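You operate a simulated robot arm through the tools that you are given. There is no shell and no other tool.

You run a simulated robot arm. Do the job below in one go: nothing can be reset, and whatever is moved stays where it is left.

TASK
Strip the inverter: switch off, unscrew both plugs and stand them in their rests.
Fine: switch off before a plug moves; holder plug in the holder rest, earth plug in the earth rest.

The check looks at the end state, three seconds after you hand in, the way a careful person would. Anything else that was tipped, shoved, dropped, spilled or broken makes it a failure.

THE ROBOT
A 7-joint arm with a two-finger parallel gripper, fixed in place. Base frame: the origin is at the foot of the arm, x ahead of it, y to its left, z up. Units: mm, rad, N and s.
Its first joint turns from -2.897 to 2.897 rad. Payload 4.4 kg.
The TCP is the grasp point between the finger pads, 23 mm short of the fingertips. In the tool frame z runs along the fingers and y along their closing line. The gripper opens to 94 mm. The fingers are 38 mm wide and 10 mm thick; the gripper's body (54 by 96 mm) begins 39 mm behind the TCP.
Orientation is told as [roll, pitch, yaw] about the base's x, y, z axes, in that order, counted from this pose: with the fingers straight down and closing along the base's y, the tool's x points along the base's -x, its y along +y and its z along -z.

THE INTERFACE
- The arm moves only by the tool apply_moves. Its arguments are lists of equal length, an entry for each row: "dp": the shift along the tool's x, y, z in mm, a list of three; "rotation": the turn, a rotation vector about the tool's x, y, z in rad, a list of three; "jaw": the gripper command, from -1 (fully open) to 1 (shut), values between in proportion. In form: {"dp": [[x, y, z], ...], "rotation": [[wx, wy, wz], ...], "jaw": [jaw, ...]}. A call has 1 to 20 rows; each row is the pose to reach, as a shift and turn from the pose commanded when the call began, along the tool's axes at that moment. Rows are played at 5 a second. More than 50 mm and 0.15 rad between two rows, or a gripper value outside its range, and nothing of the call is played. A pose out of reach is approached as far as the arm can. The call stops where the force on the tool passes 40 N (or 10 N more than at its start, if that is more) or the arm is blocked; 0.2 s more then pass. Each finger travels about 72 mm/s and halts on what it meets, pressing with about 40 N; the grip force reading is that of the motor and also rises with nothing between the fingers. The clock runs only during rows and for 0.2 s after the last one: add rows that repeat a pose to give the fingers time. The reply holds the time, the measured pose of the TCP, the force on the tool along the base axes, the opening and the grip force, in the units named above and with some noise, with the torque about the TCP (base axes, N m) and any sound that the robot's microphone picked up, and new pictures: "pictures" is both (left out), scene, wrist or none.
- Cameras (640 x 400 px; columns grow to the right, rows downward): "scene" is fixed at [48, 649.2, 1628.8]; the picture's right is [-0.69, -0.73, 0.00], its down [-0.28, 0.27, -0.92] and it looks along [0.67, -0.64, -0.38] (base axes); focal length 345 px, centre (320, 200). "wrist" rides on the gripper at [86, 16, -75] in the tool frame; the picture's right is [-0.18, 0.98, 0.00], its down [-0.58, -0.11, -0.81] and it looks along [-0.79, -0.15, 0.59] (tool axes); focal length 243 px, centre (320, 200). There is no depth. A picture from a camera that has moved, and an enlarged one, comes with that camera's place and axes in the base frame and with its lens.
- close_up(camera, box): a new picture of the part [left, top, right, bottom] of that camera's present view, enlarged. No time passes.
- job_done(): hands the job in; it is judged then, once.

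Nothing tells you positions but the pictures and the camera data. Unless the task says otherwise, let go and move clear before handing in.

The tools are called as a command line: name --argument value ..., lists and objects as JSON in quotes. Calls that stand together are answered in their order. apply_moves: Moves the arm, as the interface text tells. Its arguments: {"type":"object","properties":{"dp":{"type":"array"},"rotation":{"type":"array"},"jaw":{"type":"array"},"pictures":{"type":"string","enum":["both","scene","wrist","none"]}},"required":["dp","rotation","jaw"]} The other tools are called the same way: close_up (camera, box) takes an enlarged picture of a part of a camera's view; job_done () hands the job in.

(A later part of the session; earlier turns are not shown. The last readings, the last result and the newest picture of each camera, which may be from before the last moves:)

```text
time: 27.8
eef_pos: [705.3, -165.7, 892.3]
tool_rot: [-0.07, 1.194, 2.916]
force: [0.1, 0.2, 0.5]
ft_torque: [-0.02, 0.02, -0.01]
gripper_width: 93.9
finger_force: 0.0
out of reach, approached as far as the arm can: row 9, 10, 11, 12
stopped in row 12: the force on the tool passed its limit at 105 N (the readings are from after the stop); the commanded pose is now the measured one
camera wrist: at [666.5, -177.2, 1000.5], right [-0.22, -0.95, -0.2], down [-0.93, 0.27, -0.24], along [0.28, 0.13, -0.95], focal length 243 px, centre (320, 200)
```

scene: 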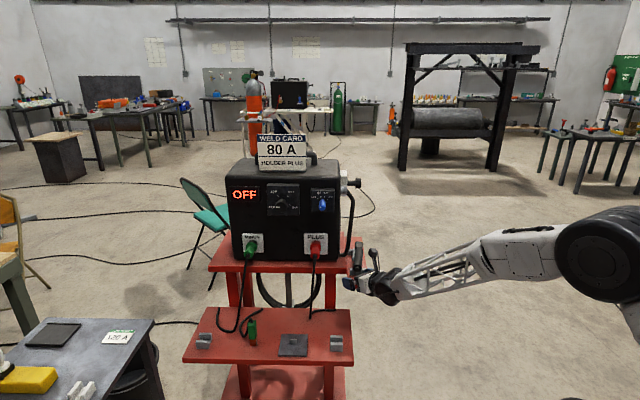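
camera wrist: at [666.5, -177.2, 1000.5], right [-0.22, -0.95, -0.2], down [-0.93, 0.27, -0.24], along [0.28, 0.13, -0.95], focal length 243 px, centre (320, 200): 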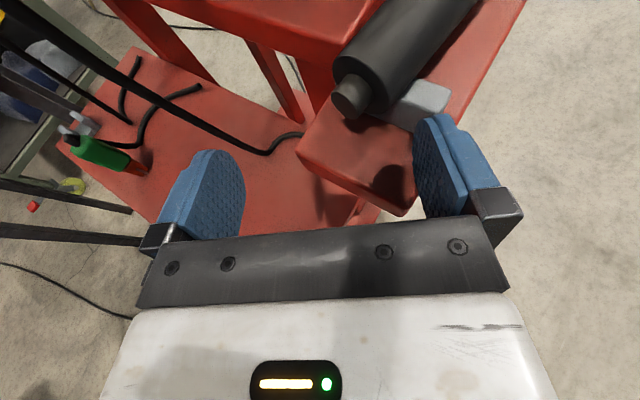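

The path was out of reach midway and the hand dipped and touched near the side shelf. I'll inspect for damage before moving further.

close_up --camera "scene" --box '[310, 220, 430, 310]'

close_up --camera "scene" --box '[180, 120, 380, 400]'

close_up --camera "wrist" --box '[280, 0, 520, 240]'

```text
4.44 times, centred on (370, 265) of scene
camera zoom: at [48.0, 649.2, 1628.8], right [-0.69, -0.73, 0.0], down [-0.28, 0.27, -0.92], along [0.67, -0.64, -0.38], focal length 1534 px, centre (98, -89)
```

zoom: 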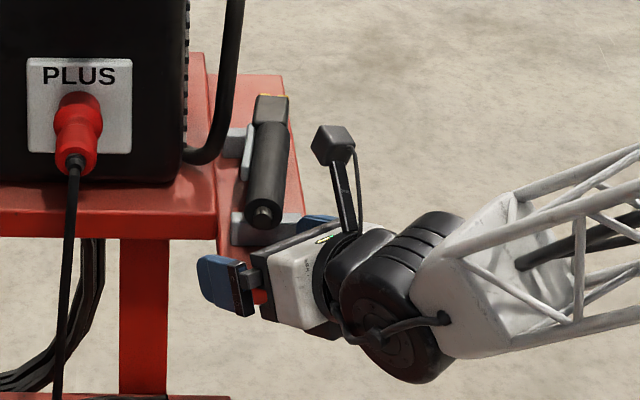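

```text
1.43 times, centred on (280, 260) of scene
camera zoom: at [48.0, 649.2, 1628.8], right [-0.69, -0.73, 0.0], down [-0.28, 0.27, -0.92], along [0.67, -0.64, -0.38], focal length 493 px, centre (377, 114)
```

zoom: 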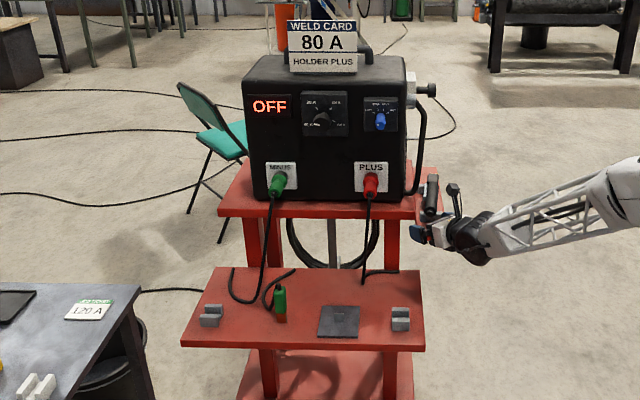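

```text
1.67 times, centred on (400, 120) of wrist
camera zoom: at [666.5, -177.2, 1000.5], right [-0.22, -0.95, -0.2], down [-0.93, 0.27, -0.24], along [0.28, 0.13, -0.95], focal length 404 px, centre (187, 333)
```

zoom: 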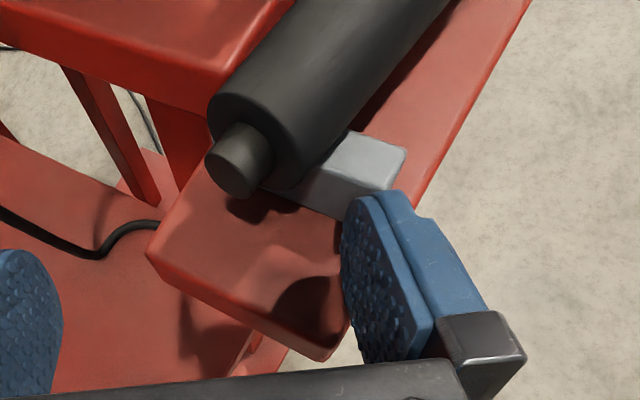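

The cart and machine look unmoved; I want to compare the electrode holder on its side shelf with the earlier picture using the same crop.

close_up --camera "scene" --box '[320, 220, 400, 300]'

```text
5.00 times, centred on (360, 260) of scene
camera zoom: at [48.0, 649.2, 1628.8], right [-0.69, -0.73, 0.0], down [-0.28, 0.27, -0.92], along [0.67, -0.64, -0.38], focal length 1726 px, centre (120, -100)
```

zoom: 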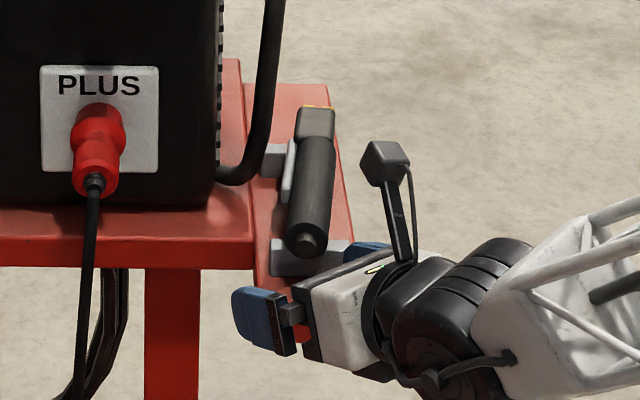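

The holder's head has been nudged sideways ~2 cm on its shelf; I'll have to put that right later. First I retreat straight back along the tool axis, since the shelf end is between the fingers.

apply_moves --dp '[[0, 0, -20], [0, 0, -50], [0, 0, -90], [0, 0, -130], [0, 0, -130]]' --rotation '[[0, 0, 0], [0, 0, 0], [0, 0, 0], [0, 0, 0], [0, 0, 0]]' --jaw '[-1, -1, -1, -1, -1]'

```text
time: 29.0
eef_pos: [587.1, -147.0, 939.8]
tool_rot: [-0.07, 1.196, 2.916]
force: [0.6, 0.4, 0.2]
ft_torque: [0.01, 0.01, 0.01]
gripper_width: 94.0
finger_force: 0.0
camera wrist: at [547.5, -159.2, 1047.5], right [-0.22, -0.95, -0.2], down [-0.93, 0.27, -0.24], along [0.28, 0.13, -0.95], focal length 243 px, centre (320, 200)
```

scene: 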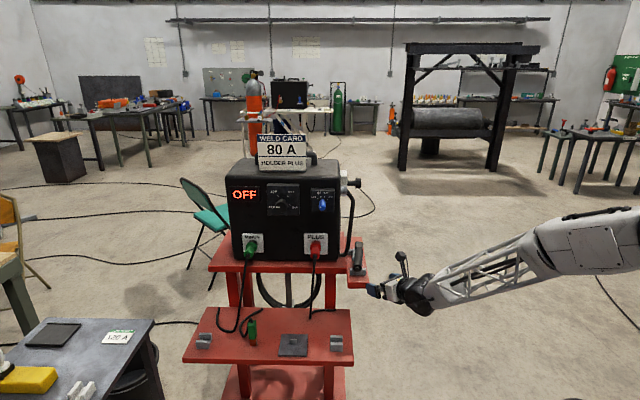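
wrist: 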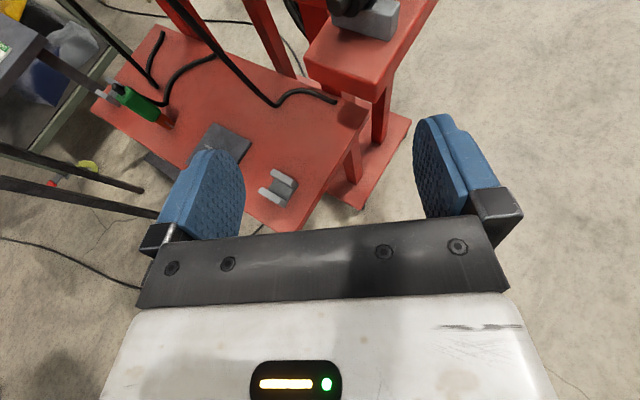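

close_up --camera "scene" --box '[320, 220, 400, 300]'

close_up --camera "wrist" --box '[90, 0, 430, 240]'

```text
5.00 times, centred on (360, 260) of scene
camera zoom: at [48.0, 649.2, 1628.8], right [-0.69, -0.73, 0.0], down [-0.28, 0.27, -0.92], along [0.67, -0.64, -0.38], focal length 1726 px, centre (120, -100)
```

zoom: 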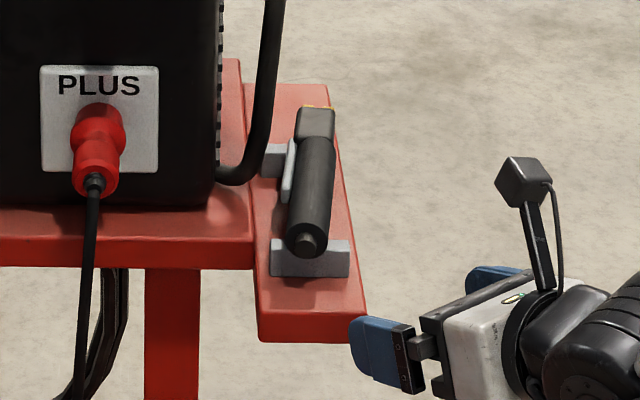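

```text
1.67 times, centred on (260, 120) of wrist
camera zoom: at [547.5, -159.2, 1047.5], right [-0.22, -0.95, -0.2], down [-0.93, 0.27, -0.24], along [0.28, 0.13, -0.95], focal length 404 px, centre (420, 333)
```

zoom: 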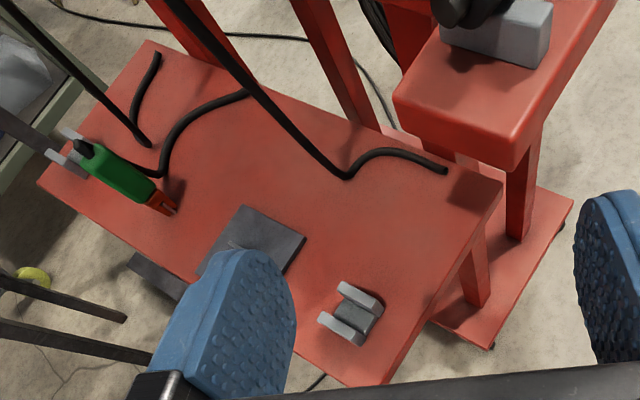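

I now understand the wrist: crossing in-plane while horizontal runs a joint to its limit, so I must go through a tool-down pose. First I go back up and out to the side I came from, well clear of the shelf.

apply_moves --dp '[[22.2, 24, -2.9], [44.4, 48, -5.9], [66.7, 72, -8.8], [88.9, 96, -11.7], [111.1, 120, -14.7], [133.3, 144, -17.6], [155.5, 168, -20.5], [177.8, 192, -23.4], [200, 216, -26.4], [222.2, 240, -29.3], [222.2, 240, -29.3]]' --rotation '[[0.093, 0.033, -0.0205], [0.186, 0.066, -0.041], [0.279, 0.0995, -0.0615], [0.372, 0.1326, -0.082], [0.465, 0.1658, -0.1025], [0.558, 0.1989, -0.123], [0.651, 0.2321, -0.1435], [0.744, 0.2652, -0.164], [0.837, 0.2984, -0.1845], [0.93, 0.3315, -0.205], [0.93, 0.3315, -0.205]]' --jaw '[-1, -1, -1, -1, -1, -1, -1, -1, -1, -1, -1]'

```text
time: 31.4
eef_pos: [601.0, -399.1, 1150.6]
tool_rot: [0.584, 1.565, -1.769]
force: [-0.3, -0.1, 0.7]
ft_torque: [0.02, 0.0, 0.0]
gripper_width: 93.9
finger_force: 0.1
camera wrist: at [560.4, -461.6, 1239.2], right [0.7, -0.69, -0.18], down [-0.65, -0.5, -0.58], along [0.31, 0.52, -0.8], focal length 243 px, centre (320, 200)
```

scene: 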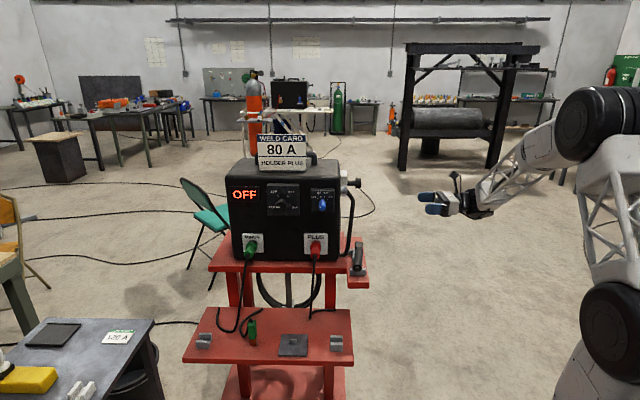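
wrist: 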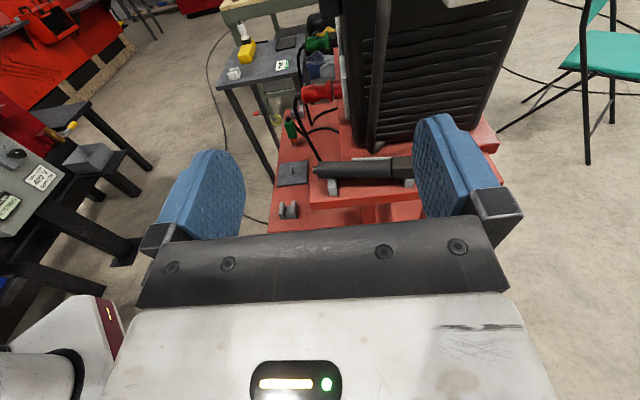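

Back in a comfortable pose. I'll look at the holder and its two supports from here.

close_up --camera "wrist" --box '[260, 120, 440, 232]'

close_up --camera "wrist" --box '[200, 10, 380, 130]'

```text
3.56 times, centred on (350, 176) of wrist
camera zoom: at [560.4, -461.6, 1239.2], right [0.7, -0.69, -0.18], down [-0.65, -0.5, -0.58], along [0.31, 0.52, -0.8], focal length 863 px, centre (213, 285)
```

zoom: 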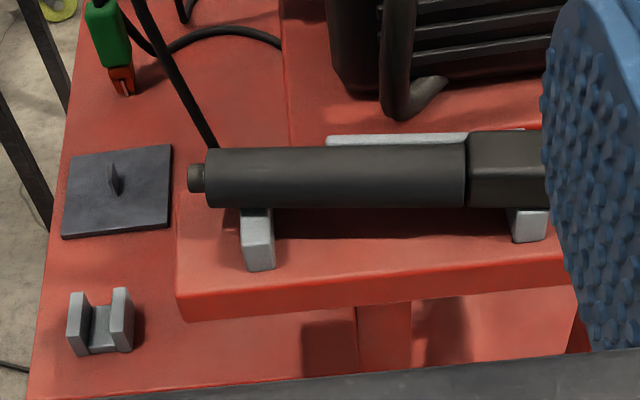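

```text
3.33 times, centred on (290, 70) of wrist
camera zoom: at [560.4, -461.6, 1239.2], right [0.7, -0.69, -0.18], down [-0.65, -0.5, -0.58], along [0.31, 0.52, -0.8], focal length 809 px, centre (420, 633)
```

zoom: 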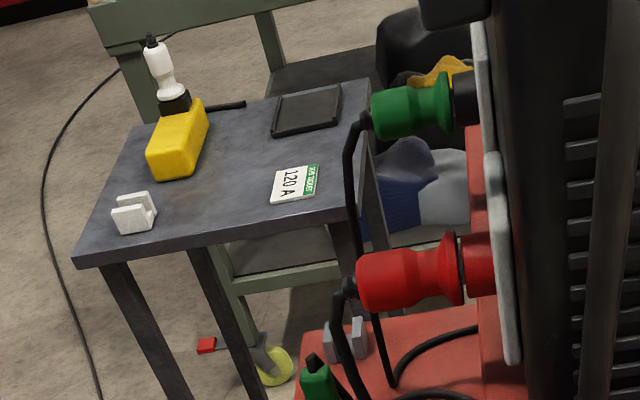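

I'll turn the hand to point down (tilted 20°, jaws closing across the holder) hovering over the holder so I can straighten it onto its original line.

apply_moves --dp '[[-4.4, -1.1, 13.6], [-8.8, -2.2, 27.2], [-13.2, -3.2, 40.7], [-17.7, -4.3, 54.3], [-22.1, -5.4, 67.9], [-26.5, -6.5, 81.5], [-30.9, -7.5, 95.1], [-35.3, -8.6, 108.7], [-39.7, -9.7, 122.2], [-44.1, -10.8, 135.8], [-48.5, -11.8, 149.4], [-53, -12.9, 163], [-57.4, -14, 176.6], [-61.8, -15.1, 190.1], [-66.2, -16.1, 203.7], [-70.6, -17.2, 217.3], [-70.6, -17.2, 217.3]]' --rotation '[[0.0639, -0.0914, -0.0914], [0.1278, -0.1828, -0.1828], [0.1918, -0.2742, -0.2742], [0.2557, -0.3656, -0.3656], [0.3196, -0.457, -0.457], [0.3835, -0.5484, -0.5484], [0.4474, -0.6398, -0.6398], [0.5114, -0.7312, -0.7312], [0.5753, -0.8226, -0.8226], [0.6392, -0.914, -0.914], [0.7031, -1.0054, -1.0054], [0.767, -1.0968, -1.0968], [0.8309, -1.1882, -1.1882], [0.8949, -1.2796, -1.2796], [0.9588, -1.371, -1.371], [1.0227, -1.4624, -1.4624], [1.0227, -1.4624, -1.4624]]' --jaw '[-1, -1, -1, -1, -1, -1, -1, -1, -1, -1, -1, -1, -1, -1, -1, -1, -1]'

```text
time: 35.0
eef_pos: [744.0, -233.7, 1079.9]
tool_rot: [-0.004, -0.353, -0.782]
force: [0.3, 0.3, -0.9]
ft_torque: [-0.01, 0.01, -0.01]
gripper_width: 94.3
finger_force: 0.0
camera wrist: at [679.2, -144.8, 1120.5], right [0.82, 0.58, 0.06], down [0.12, -0.26, 0.96], along [0.57, -0.78, -0.28], focal length 243 px, centre (320, 200)
```

scene: 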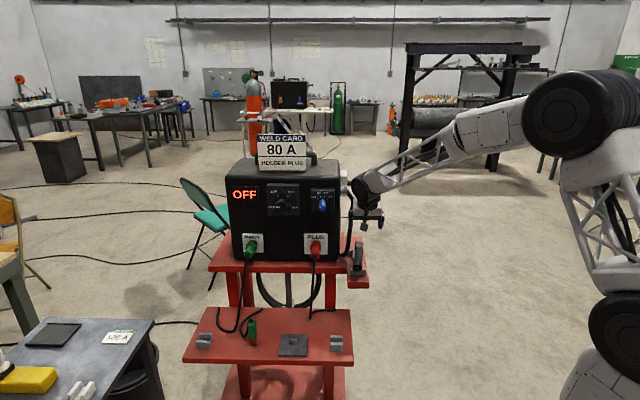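
wrist: 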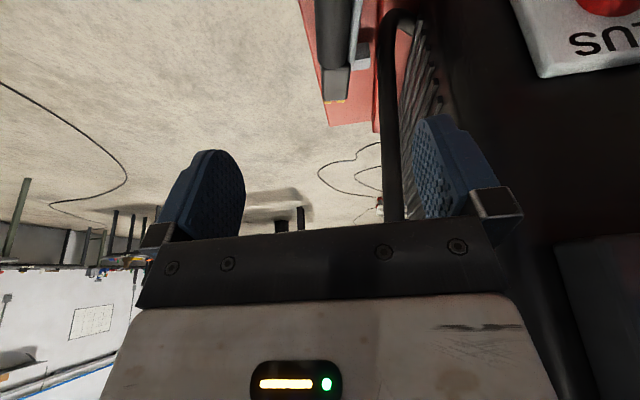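

close_up --camera "wrist" --box '[280, 0, 460, 230]'

close_up --camera "scene" --box '[320, 160, 400, 290]'

```text
1.74 times, centred on (370, 115) of wrist
camera zoom: at [679.2, -144.8, 1120.5], right [0.82, 0.58, 0.06], down [0.12, -0.26, 0.96], along [0.57, -0.78, -0.28], focal length 422 px, centre (233, 348)
```

zoom: 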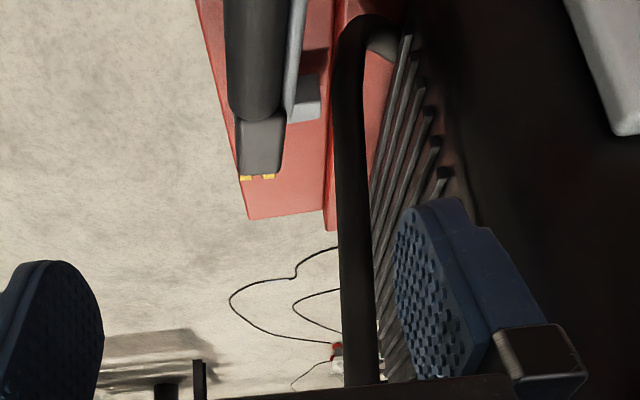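

```text
3.08 times, centred on (360, 225) of scene
camera zoom: at [48.0, 649.2, 1628.8], right [-0.69, -0.73, 0.0], down [-0.28, 0.27, -0.92], along [0.67, -0.64, -0.38], focal length 1062 px, centre (197, 123)
```

zoom: 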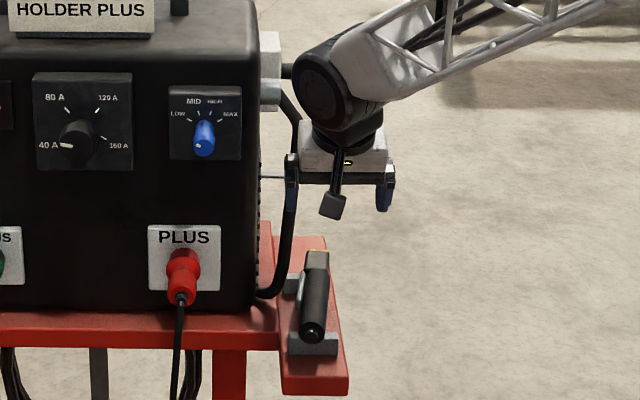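

Hovering over the holder; the roll-bar tube is at about f=-760, so I'll descend at f≈-704 between the support and the tube with jaws part-open, then check before closing.

apply_moves --dp '[[-11.9, 19.6, 4.3], [-11.9, 19.6, 4.3], [1.8, 19.6, 41.9], [15.5, 19.6, 79.5], [29.3, 19.6, 117.1], [29.3, 19.6, 117.1]]' --rotation '[[0, 0, 0], [0, 0, 0], [0, 0, 0], [0, 0, 0], [0, 0, 0], [0, 0, 0]]' --jaw '[-0.28, -0.28, -0.28, -0.28, -0.28, -0.28]'

close_up --camera "wrist" --box '[160, 0, 480, 240]'

close_up --camera "scene" --box '[320, 200, 400, 290]'

```text
time: 36.4
eef_pos: [764.2, -229.4, 958.3]
tool_rot: [-0.005, -0.353, -0.782]
force: [0.4, -0.1, -0.5]
ft_torque: [0.0, -0.02, 0.0]
gripper_width: 60.1
finger_force: 0.1
camera wrist: at [700.6, -141.9, 998.9], right [0.82, 0.57, 0.06], down [0.12, -0.26, 0.96], along [0.57, -0.78, -0.28], focal length 243 px, centre (320, 200)
```

scene: 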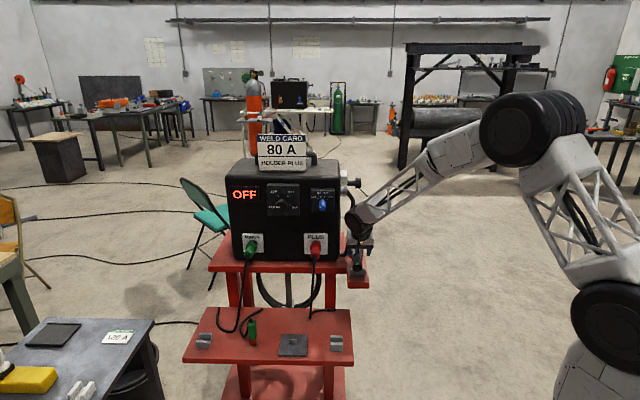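
wrist: 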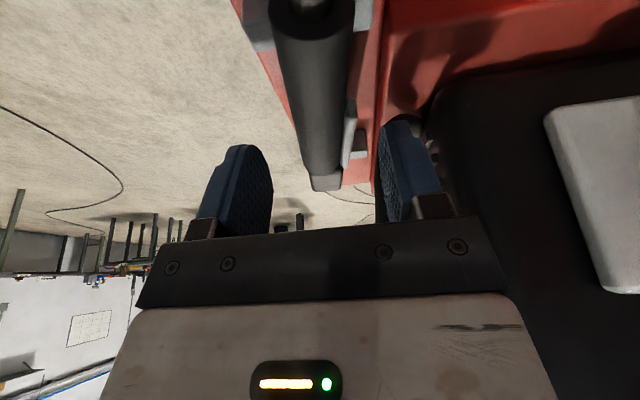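

```text
1.67 times, centred on (320, 120) of wrist
camera zoom: at [700.6, -141.9, 998.9], right [0.82, 0.57, 0.06], down [0.12, -0.26, 0.96], along [0.57, -0.78, -0.28], focal length 404 px, centre (320, 333)
```

zoom: 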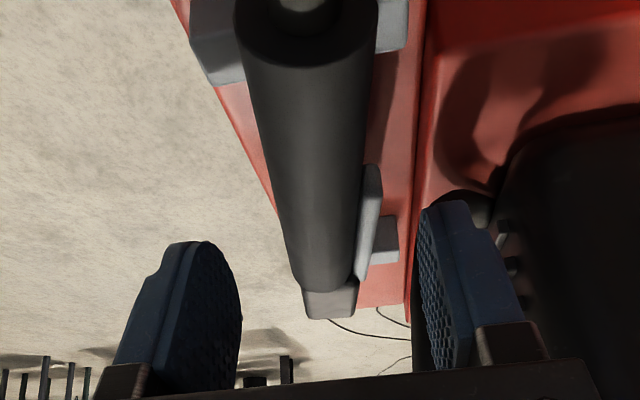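

```text
4.44 times, centred on (360, 245) of scene
camera zoom: at [48.0, 649.2, 1628.8], right [-0.69, -0.73, 0.0], down [-0.28, 0.27, -0.92], along [0.67, -0.64, -0.38], focal length 1534 px, centre (142, 0)
```

zoom: 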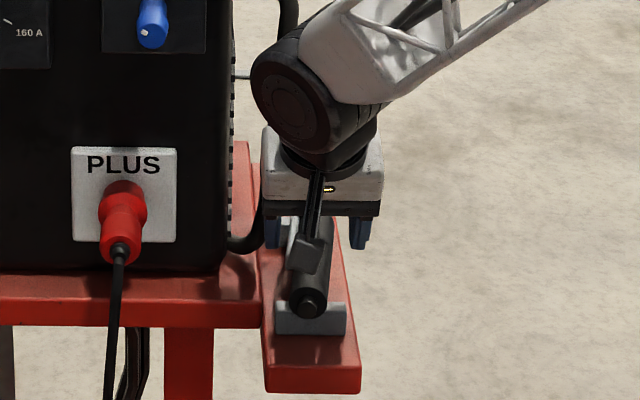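

The jaws straddle the handle cleanly, so I'll descend the last 36 mm.

apply_moves --dp '[[4.1, 0, 11.3], [8.2, 0, 22.5], [12.3, 0, 33.8], [12.3, 0, 33.8]]' --rotation '[[0, 0, 0], [0, 0, 0], [0, 0, 0], [0, 0, 0]]' --jaw '[-0.28, -0.28, -0.28, -0.28]'

close_up --camera "wrist" --box '[160, 0, 480, 240]'

close_up --camera "scene" --box '[320, 200, 400, 290]'

```text
time: 37.4
eef_pos: [764.1, -228.2, 922.2]
tool_rot: [-0.005, -0.352, -0.781]
force: [0.5, 1.1, -0.1]
ft_torque: [0.0, -0.01, 0.01]
gripper_width: 60.2
finger_force: 0.0
camera wrist: at [700.8, -141.5, 963.4], right [0.82, 0.57, 0.06], down [0.12, -0.26, 0.96], along [0.57, -0.78, -0.28], focal length 243 px, centre (320, 200)
```

scene: 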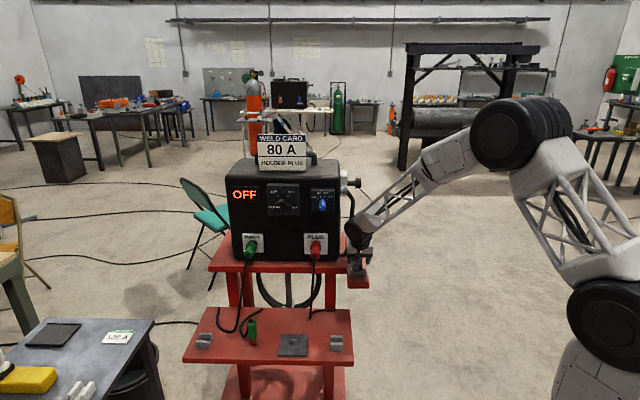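
wrist: 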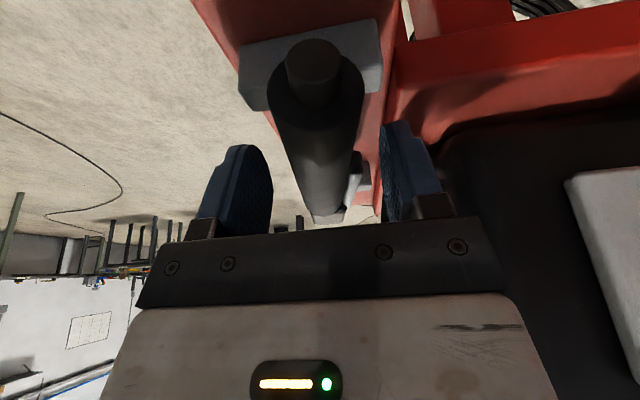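

```text
1.67 times, centred on (320, 120) of wrist
camera zoom: at [700.8, -141.5, 963.4], right [0.82, 0.57, 0.06], down [0.12, -0.26, 0.96], along [0.57, -0.78, -0.28], focal length 404 px, centre (320, 333)
```

zoom: 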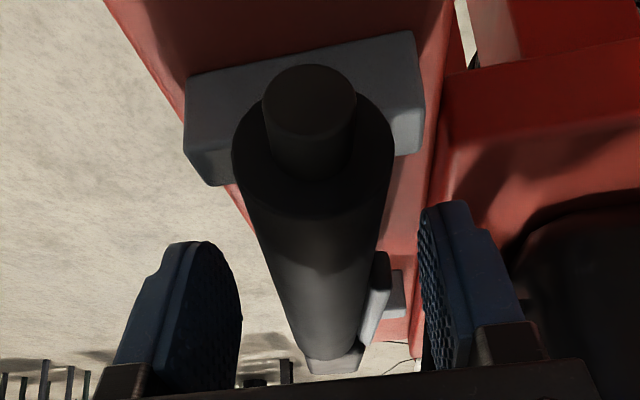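

```text
4.44 times, centred on (360, 245) of scene
camera zoom: at [48.0, 649.2, 1628.8], right [-0.69, -0.73, 0.0], down [-0.28, 0.27, -0.92], along [0.67, -0.64, -0.38], focal length 1534 px, centre (142, 0)
```

zoom: 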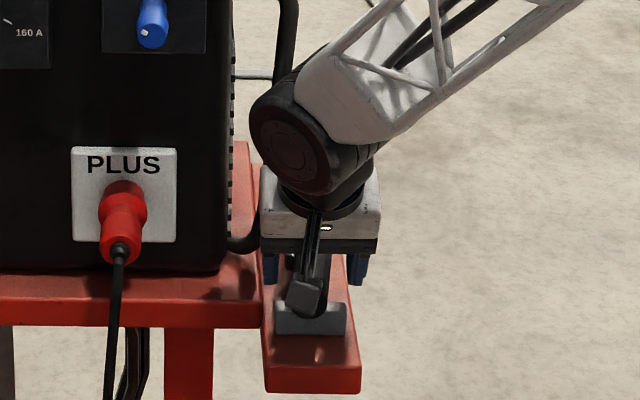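

Jaws are level with the handle and clear of the support. Closing gently to square the holder up.

apply_moves --dp '[[0, 1.5, 0], [0, 1.5, 0], [0, 1.5, 0], [0, 1.5, 0], [0, 1.5, 0]]' --rotation '[[0, 0, 0], [0, 0, 0], [0, 0, 0], [0, 0, 0], [0, 0, 0]]' --jaw '[0, 0.15, 0.22, 0.27, 0.3]'

close_up --camera "wrist" --box '[160, 0, 480, 240]'

```text
time: 38.6
eef_pos: [765.5, -227.6, 924.0]
tool_rot: [-0.006, -0.353, -0.782]
force: [-0.9, -0.8, 5.3]
ft_torque: [-0.11, -0.02, -0.33]
gripper_width: 34.2
finger_force: 32.0
camera wrist: at [701.9, -140.0, 964.3], right [0.82, 0.57, 0.06], down [0.11, -0.26, 0.96], along [0.57, -0.78, -0.28], focal length 243 px, centre (320, 200)
```

scene: 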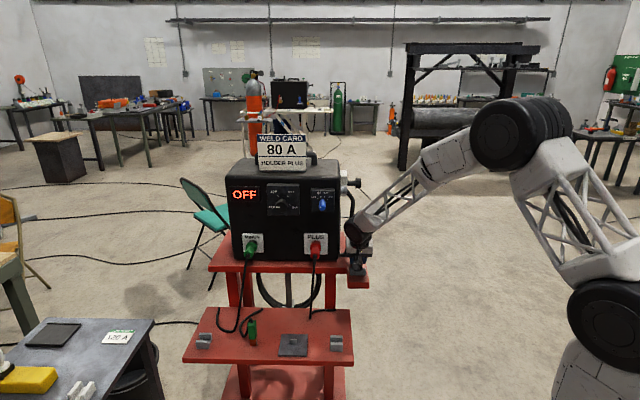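
wrist: 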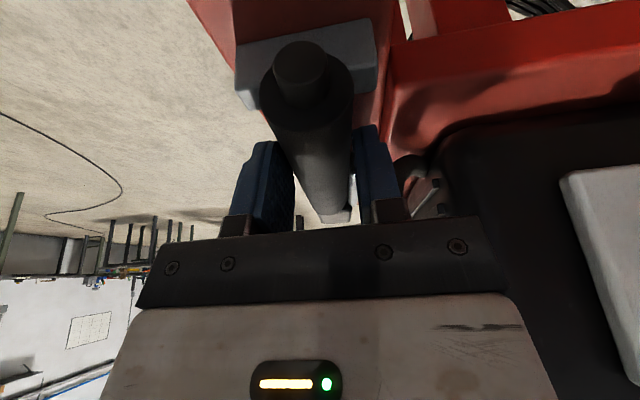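

```text
1.67 times, centred on (320, 120) of wrist
camera zoom: at [701.9, -140.0, 964.3], right [0.82, 0.57, 0.06], down [0.11, -0.26, 0.96], along [0.57, -0.78, -0.28], focal length 404 px, centre (320, 333)
```

zoom: 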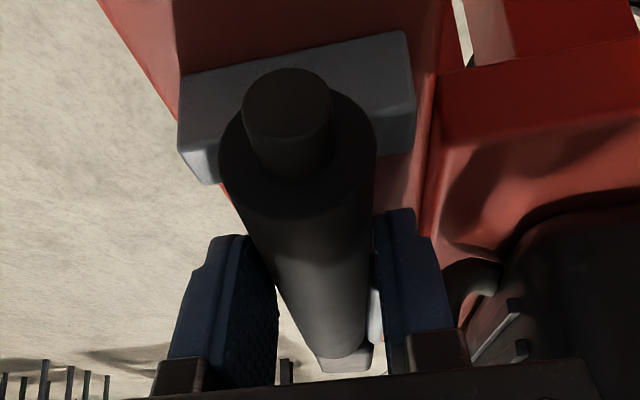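

The handle is squared between the pads. Releasing and lifting off to compare with the original picture.

apply_moves --dp '[[0, 0, 0], [0, 0, 0], [0, 0, 0], [-13.7, 0, -37.6], [-27.4, 0, -75.2], [-41.2, 0, -112.8], [-54.9, 0, -150.4], [-54.9, 0, -150.4]]' --rotation '[[0, 0, 0], [0, 0, 0], [0, 0, 0], [0, 0, 0], [0, 0, 0], [0, 0, 0], [0, 0, 0], [0, 0, 0]]' --jaw '[-0.28, -0.28, -0.28, -0.28, -0.28, -0.28, -0.28, -0.28]'

close_up --camera "scene" --box '[320, 220, 400, 300]'

close_up --camera "wrist" --box '[160, 0, 480, 240]'

```text
time: 40.4
eef_pos: [764.4, -226.2, 1085.7]
tool_rot: [-0.007, -0.353, -0.782]
force: [-0.5, 0.3, 0.5]
ft_torque: [-0.04, -0.02, 0.05]
gripper_width: 60.4
finger_force: 0.1
camera wrist: at [701.3, -139.1, 1125.4], right [0.82, 0.57, 0.06], down [0.12, -0.26, 0.96], along [0.57, -0.78, -0.28], focal length 243 px, centre (320, 200)
```

scene: 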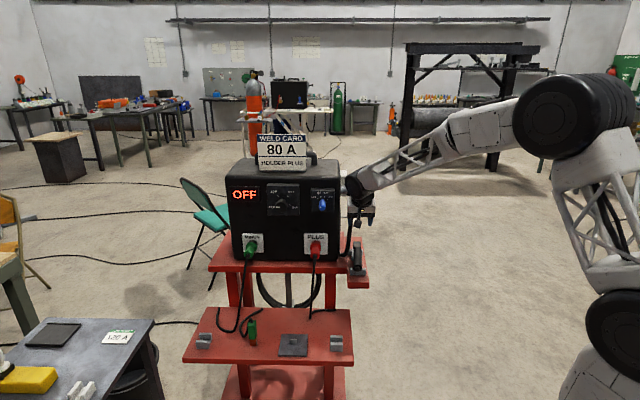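
wrist: 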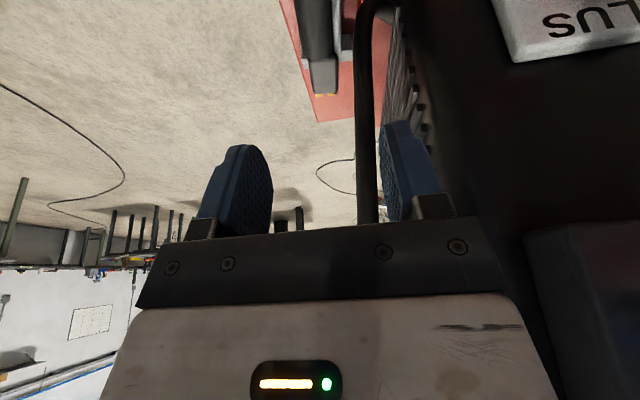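

```text
5.00 times, centred on (360, 260) of scene
camera zoom: at [48.0, 649.2, 1628.8], right [-0.69, -0.73, 0.0], down [-0.28, 0.27, -0.92], along [0.67, -0.64, -0.38], focal length 1726 px, centre (120, -100)
```

zoom: 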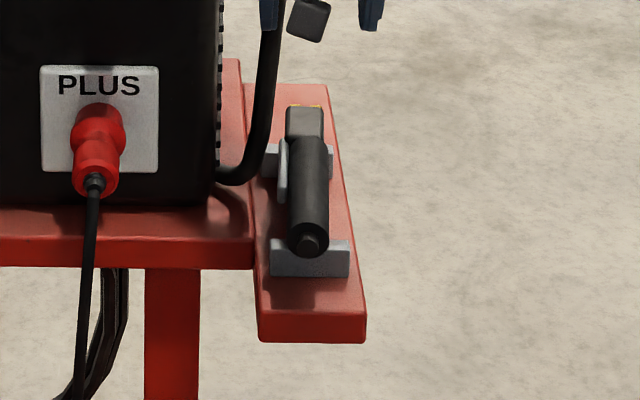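

```text
1.67 times, centred on (320, 120) of wrist
camera zoom: at [701.3, -139.1, 1125.4], right [0.82, 0.57, 0.06], down [0.12, -0.26, 0.96], along [0.57, -0.78, -0.28], focal length 404 px, centre (320, 333)
```

zoom: 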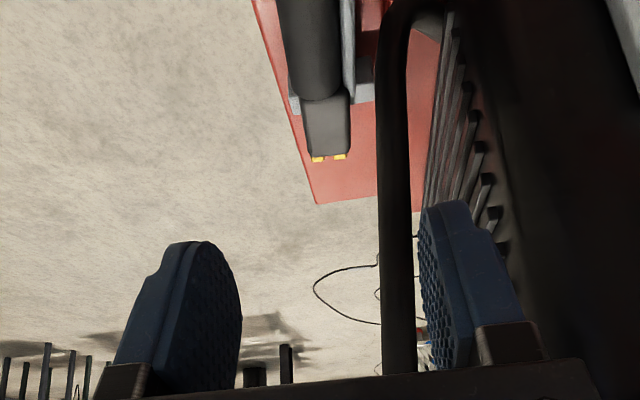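

The holder is nearly back (about 3° of yaw left: head ~7 mm off). I'll grip it again and turn it that last bit with the hand.

apply_moves --dp '[[13.7, 0, 37.6], [27.4, 0, 75.2], [41.2, 0, 112.8], [56.3, 0, 154.2], [56.3, 0, 154.2], [56.3, 0, 154.2], [56.3, 0, 154.2], [56.3, 0, 154.2], [56.3, 0, 154.2], [56.3, 0, 154.2]]' --rotation '[[0, 0, 0], [0, 0, 0], [0, 0, 0], [0, 0, 0], [0, 0, 0], [0, 0, 0], [0, 0, 0], [0, 0, 0], [-0.0084, 0, -0.023], [-0.0168, 0, -0.046]]' --jaw '[-0.28, -0.28, -0.28, -0.28, -0.28, 0.2, 0.5, 0.5, 0.5, 0.5]' --pictures "wrist"

close_up --camera "scene" --box '[320, 220, 400, 300]'

```text
time: 42.6
eef_pos: [765.6, -228.5, 921.4]
tool_rot: [-0.003, -0.354, -0.733]
force: [-2.4, 0.2, 14.2]
ft_torque: [-0.3, -0.14, -0.52]
gripper_width: 30.5
finger_force: 39.9
camera wrist: at [697.5, -143.6, 962.0], right [0.79, 0.61, 0.06], down [0.13, -0.26, 0.96], along [0.6, -0.75, -0.28], focal length 243 px, centre (320, 200)
```

wrist: 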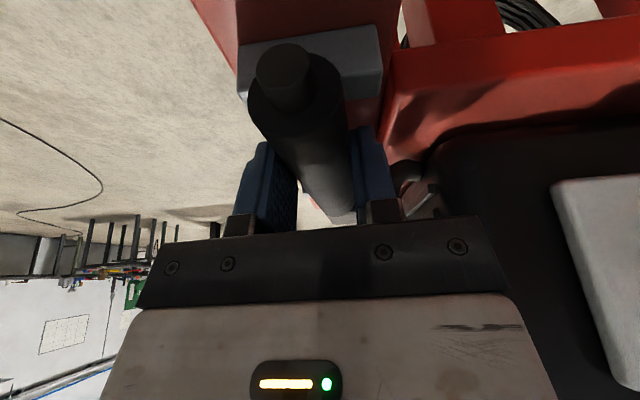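

```text
5.00 times, centred on (360, 260) of scene
camera zoom: at [48.0, 649.2, 1628.8], right [-0.69, -0.73, 0.0], down [-0.28, 0.27, -0.92], along [0.67, -0.64, -0.38], focal length 1726 px, centre (120, -100)
```

zoom: 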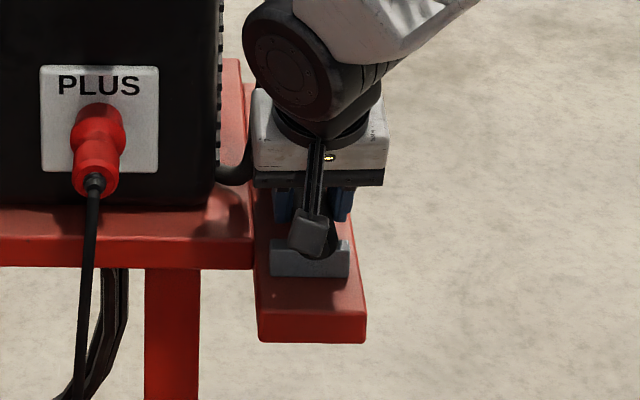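

Gripping tighter squared it fully by itself (30.5 mm), so the extra turn over-rotated it; I'll turn back those 2.8°, release and lift to compare.

apply_moves --dp '[[0, 0, 0], [0, 0, 0], [0, 0, 0]]' --rotation '[[0.0084, 0, 0.023], [0.0175, 0, 0.048], [0.0175, 0, 0.048]]' --jaw '[0.5, 0.5, 0.5]' --pictures "none"

close_up --camera "wrist" --box '[160, 0, 480, 240]'

close_up --camera "scene" --box '[340, 230, 380, 280]'

```text
time: 43.4
eef_pos: [763.9, -227.6, 920.4]
tool_rot: [-0.004, -0.354, -0.784]
force: [-3.1, -5.0, 23.2]
ft_torque: [-0.49, -0.05, -0.59]
gripper_width: 30.5
finger_force: 39.9
```

```text
1.67 times, centred on (320, 120) of wrist
camera zoom: at [701.8, -139.7, 961.6], right [0.82, 0.57, 0.06], down [0.11, -0.26, 0.96], along [0.56, -0.78, -0.28], focal length 404 px, centre (320, 333)
```

zoom: 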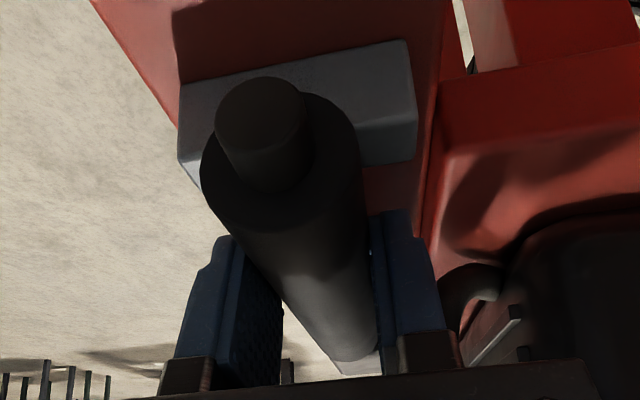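

```text
8.00 times, centred on (360, 255) of scene
camera zoom: at [48.0, 649.2, 1628.8], right [-0.69, -0.73, 0.0], down [-0.28, 0.27, -0.92], along [0.67, -0.64, -0.38], focal length 2762 px, centre (0, -240)
```

zoom: 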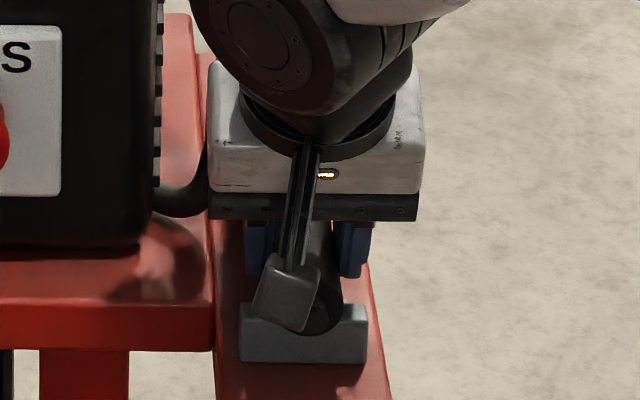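

Handle is now parallel to the tool axis at −45°. Releasing and lifting to compare.

apply_moves --dp '[[0, 0, 0], [0, 0, 0], [0, 0, 0], [-13.7, 0, -37.6], [-27.4, 0, -75.2], [-41.2, 0, -112.8], [-54.9, 0, -150.4], [-54.9, 0, -150.4]]' --rotation '[[0, 0, 0], [0, 0, 0], [0, 0, 0], [0, 0, 0], [0, 0, 0], [0, 0, 0], [0, 0, 0], [0, 0, 0]]' --jaw '[-0.28, -0.28, -0.28, -0.28, -0.28, -0.28, -0.28, -0.28]'

close_up --camera "scene" --box '[320, 220, 400, 300]'

close_up --camera "wrist" --box '[160, 0, 480, 240]'

```text
time: 45.2
eef_pos: [764.3, -229.0, 1080.7]
tool_rot: [-0.006, -0.354, -0.785]
force: [-1.1, -0.2, 0.1]
ft_torque: [0.0, -0.01, -0.01]
gripper_width: 60.4
finger_force: 0.0
camera wrist: at [700.9, -141.5, 1120.9], right [0.82, 0.57, 0.06], down [0.11, -0.26, 0.96], along [0.56, -0.78, -0.28], focal length 243 px, centre (320, 200)
```

scene: 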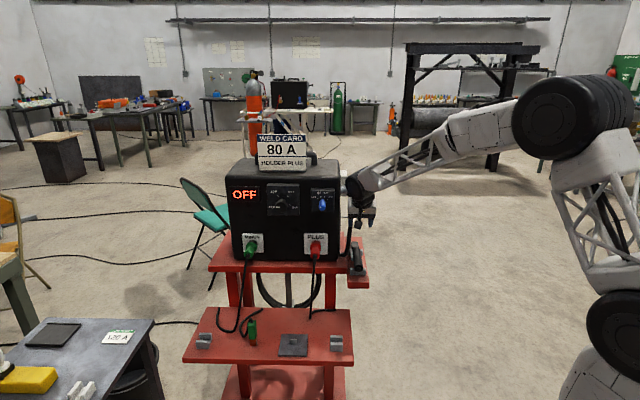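
wrist: 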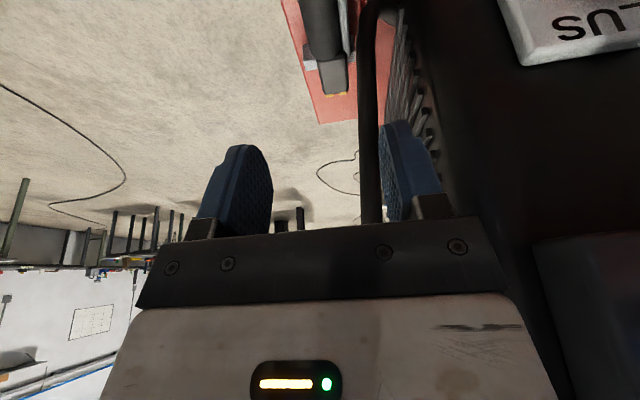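

```text
5.00 times, centred on (360, 260) of scene
camera zoom: at [48.0, 649.2, 1628.8], right [-0.69, -0.73, 0.0], down [-0.28, 0.27, -0.92], along [0.67, -0.64, -0.38], focal length 1726 px, centre (120, -100)
```

zoom: 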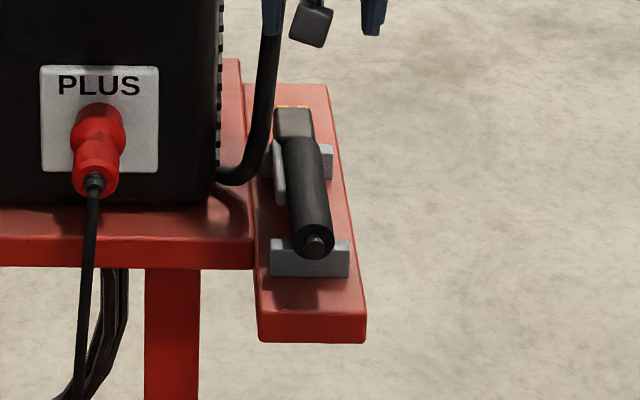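

```text
1.67 times, centred on (320, 120) of wrist
camera zoom: at [700.9, -141.5, 1120.9], right [0.82, 0.57, 0.06], down [0.11, -0.26, 0.96], along [0.56, -0.78, -0.28], focal length 404 px, centre (320, 333)
```

zoom: 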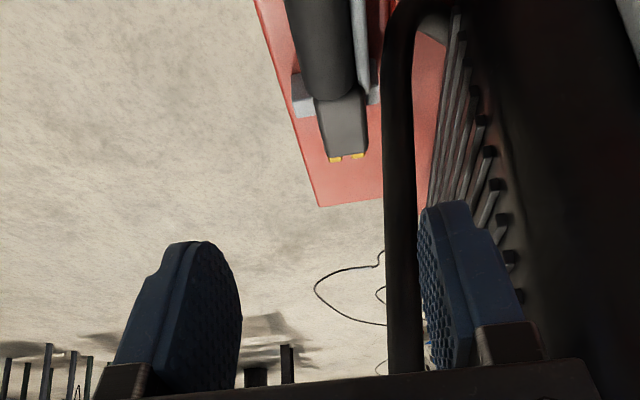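

The holder now matches its original picture to within a pixel. Next I travel tool-down to the space in front of the machine, turning the hand by half a turn on the way.

apply_moves --dp '[[0, 0, -20], [23.7, 4.6, -40], [47.4, 9.2, -52], [71.1, 13.8, -64], [94.8, 18.4, -78], [118.5, 23, -90], [142.2, 27.6, -104], [165.9, 32.2, -118], [189.6, 36.8, -132], [213.3, 41.4, -147], [237, 46, -160.9]]' --rotation '[[-0.0249, 0, -0.1406], [-0.0497, 0, -0.2812], [-0.0746, 0, -0.4218], [-0.0995, 0, -0.5625], [-0.1243, 0, -0.7031], [-0.1492, 0, -0.8437], [-0.1741, 0, -0.9843], [-0.1989, 0, -1.1249], [-0.2238, 0, -1.2655], [-0.2486, 0, -1.4061], [-0.2735, 0, -1.5468]]' --jaw '[-0.28, -0.28, -0.28, -0.28, -0.28, -0.28, -0.28, -0.28, -0.28, -0.28, -0.28]' --pictures "scene"

```text
time: 47.6
eef_pos: [600.9, 4.8, 1149.7]
tool_rot: [-0.18, -0.169, 0.819]
force: [0.9, 0.1, -0.5]
ft_torque: [-0.01, -0.08, -0.02]
gripper_width: 60.6
finger_force: 0.1
```

scene: 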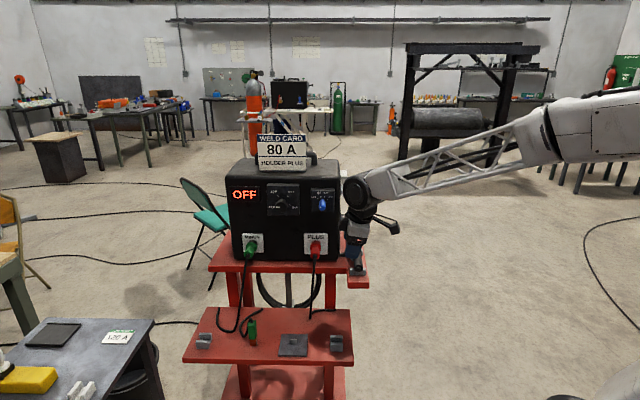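

apply_moves --dp '[[0, 0, 0], [0, 0, 0], [0, 0, 0], [0, 0, 0], [0, 0, 0], [0, 0, 0], [0, 0, 0], [0, 0, 0], [0, 0, 0], [0, 0, 0], [0, 0, 0], [0, 0, 0]]' --rotation '[[-0.0249, 0, -0.1406], [-0.0497, 0, -0.2812], [-0.0746, 0, -0.4218], [-0.0995, 0, -0.5625], [-0.1243, 0, -0.7031], [-0.1492, 0, -0.8437], [-0.1741, 0, -0.9843], [-0.1989, 0, -1.1249], [-0.2238, 0, -1.2655], [-0.2486, 0, -1.4061], [-0.2735, 0, -1.5468], [-0.2735, 0, -1.5468]]' --jaw '[-0.28, -0.28, -0.28, -0.28, -0.28, -0.28, -0.28, -0.28, -0.28, -0.28, -0.28, -0.28]'

```text
time: 50.2
eef_pos: [601.5, 3.1, 1150.3]
tool_rot: [0.006, 0.004, 2.358]
force: [0.2, 0.7, 0.0]
ft_torque: [0.02, -0.04, -0.01]
gripper_width: 60.2
finger_force: 0.1
camera wrist: at [651.9, -68.7, 1224.4], right [-0.82, -0.57, 0.0], down [-0.33, 0.49, 0.8], along [-0.46, 0.66, -0.59], focal length 243 px, centre (320, 200)
```

scene: 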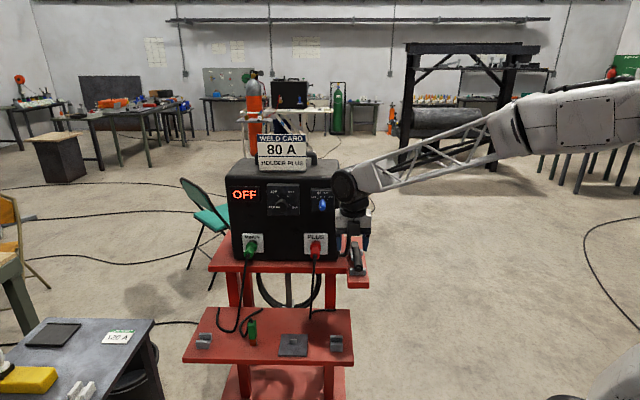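
wrist: 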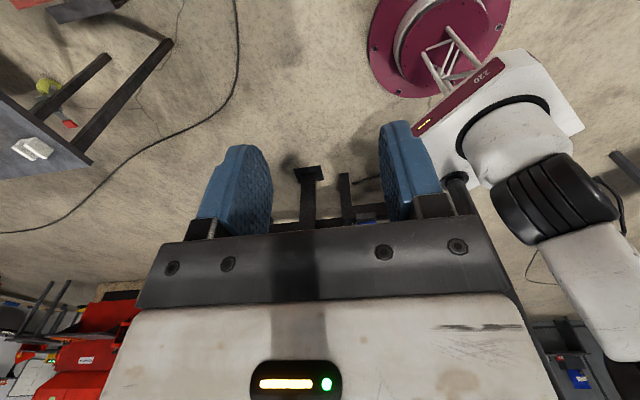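

Tool-down with x toward the machine. Now tilting up to point the tool at the red plug, standing well off.

apply_moves --dp '[[5.1, -10, 12.7], [10.3, -20.1, 25.5], [15.4, -30.1, 38.2], [20.6, -40.1, 50.9], [25.7, -50.1, 63.6], [30.9, -60.2, 76.4], [36, -70.2, 89.1], [41.2, -80.2, 101.8], [46.3, -90.2, 114.5], [51.5, -100.3, 127.3], [56.6, -110.3, 140], [56.6, -110.3, 140]]' --rotation '[[0, 0.1428, 0], [0, 0.2856, 0], [0, 0.4284, 0], [0, 0.5712, 0], [0, 0.714, 0], [0, 0.8568, 0], [0, 0.9996, 0], [0, 1.1424, 0], [0, 1.2852, 0], [0, 1.428, 0], [0, 1.5708, 0], [0, 1.5708, 0]]' --jaw '[-0.28, -0.28, -0.28, -0.28, -0.28, -0.28, -0.28, -0.28, -0.28, -0.28, -0.28, -0.28]'

```text
time: 52.8
eef_pos: [719.4, 41.5, 1007.6]
tool_rot: [2.333, 1.566, -1.594]
force: [-0.6, 0.1, 0.4]
ft_torque: [-0.02, 0.01, 0.04]
gripper_width: 60.2
finger_force: 0.0
camera wrist: at [655.9, 83.5, 1095.0], right [-0.69, -0.7, -0.18], down [-0.49, 0.64, -0.58], along [0.52, -0.32, -0.79], focal length 243 px, centre (320, 200)
```

scene: 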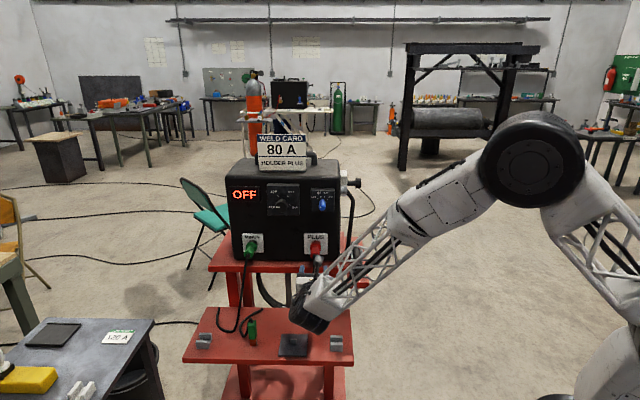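
wrist: 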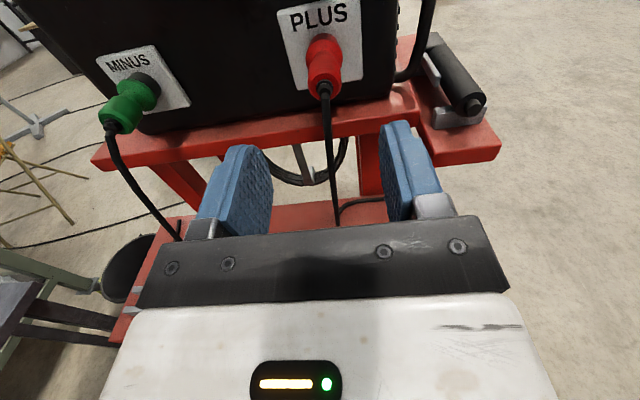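

Excellent view: both plugs ahead, camera above. I'll enlarge to measure the plug geometry and see the tray.

close_up --camera "wrist" --box '[270, 0, 390, 110]'

close_up --camera "wrist" --box '[80, 30, 220, 150]'

close_up --camera "wrist" --box '[240, 70, 520, 240]'

```text
3.64 times, centred on (330, 55) of wrist
camera zoom: at [655.9, 83.5, 1095.0], right [-0.69, -0.7, -0.18], down [-0.49, 0.64, -0.58], along [0.52, -0.32, -0.79], focal length 882 px, centre (284, 727)
```

zoom: 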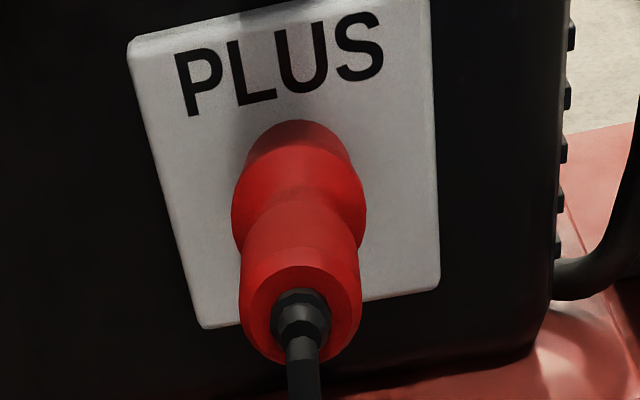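

```text
3.33 times, centred on (150, 90) of wrist
camera zoom: at [655.9, 83.5, 1095.0], right [-0.69, -0.7, -0.18], down [-0.49, 0.64, -0.58], along [0.52, -0.32, -0.79], focal length 809 px, centre (887, 567)
```

zoom: 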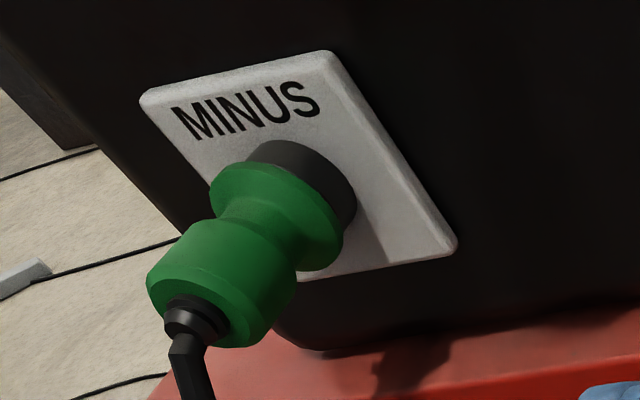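

```text
2.29 times, centred on (380, 155) of wrist
camera zoom: at [655.9, 83.5, 1095.0], right [-0.69, -0.7, -0.18], down [-0.49, 0.64, -0.58], along [0.52, -0.32, -0.79], focal length 555 px, centre (183, 303)
```

zoom: 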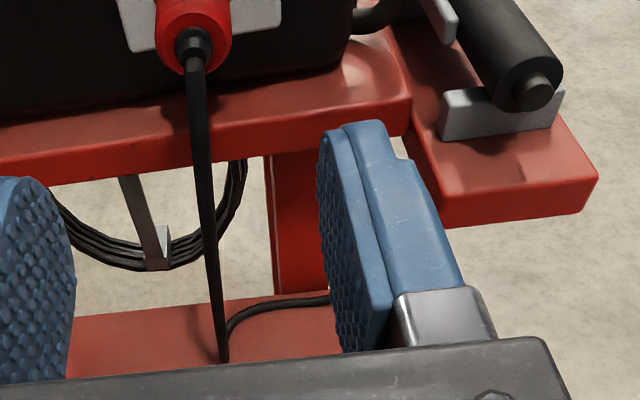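

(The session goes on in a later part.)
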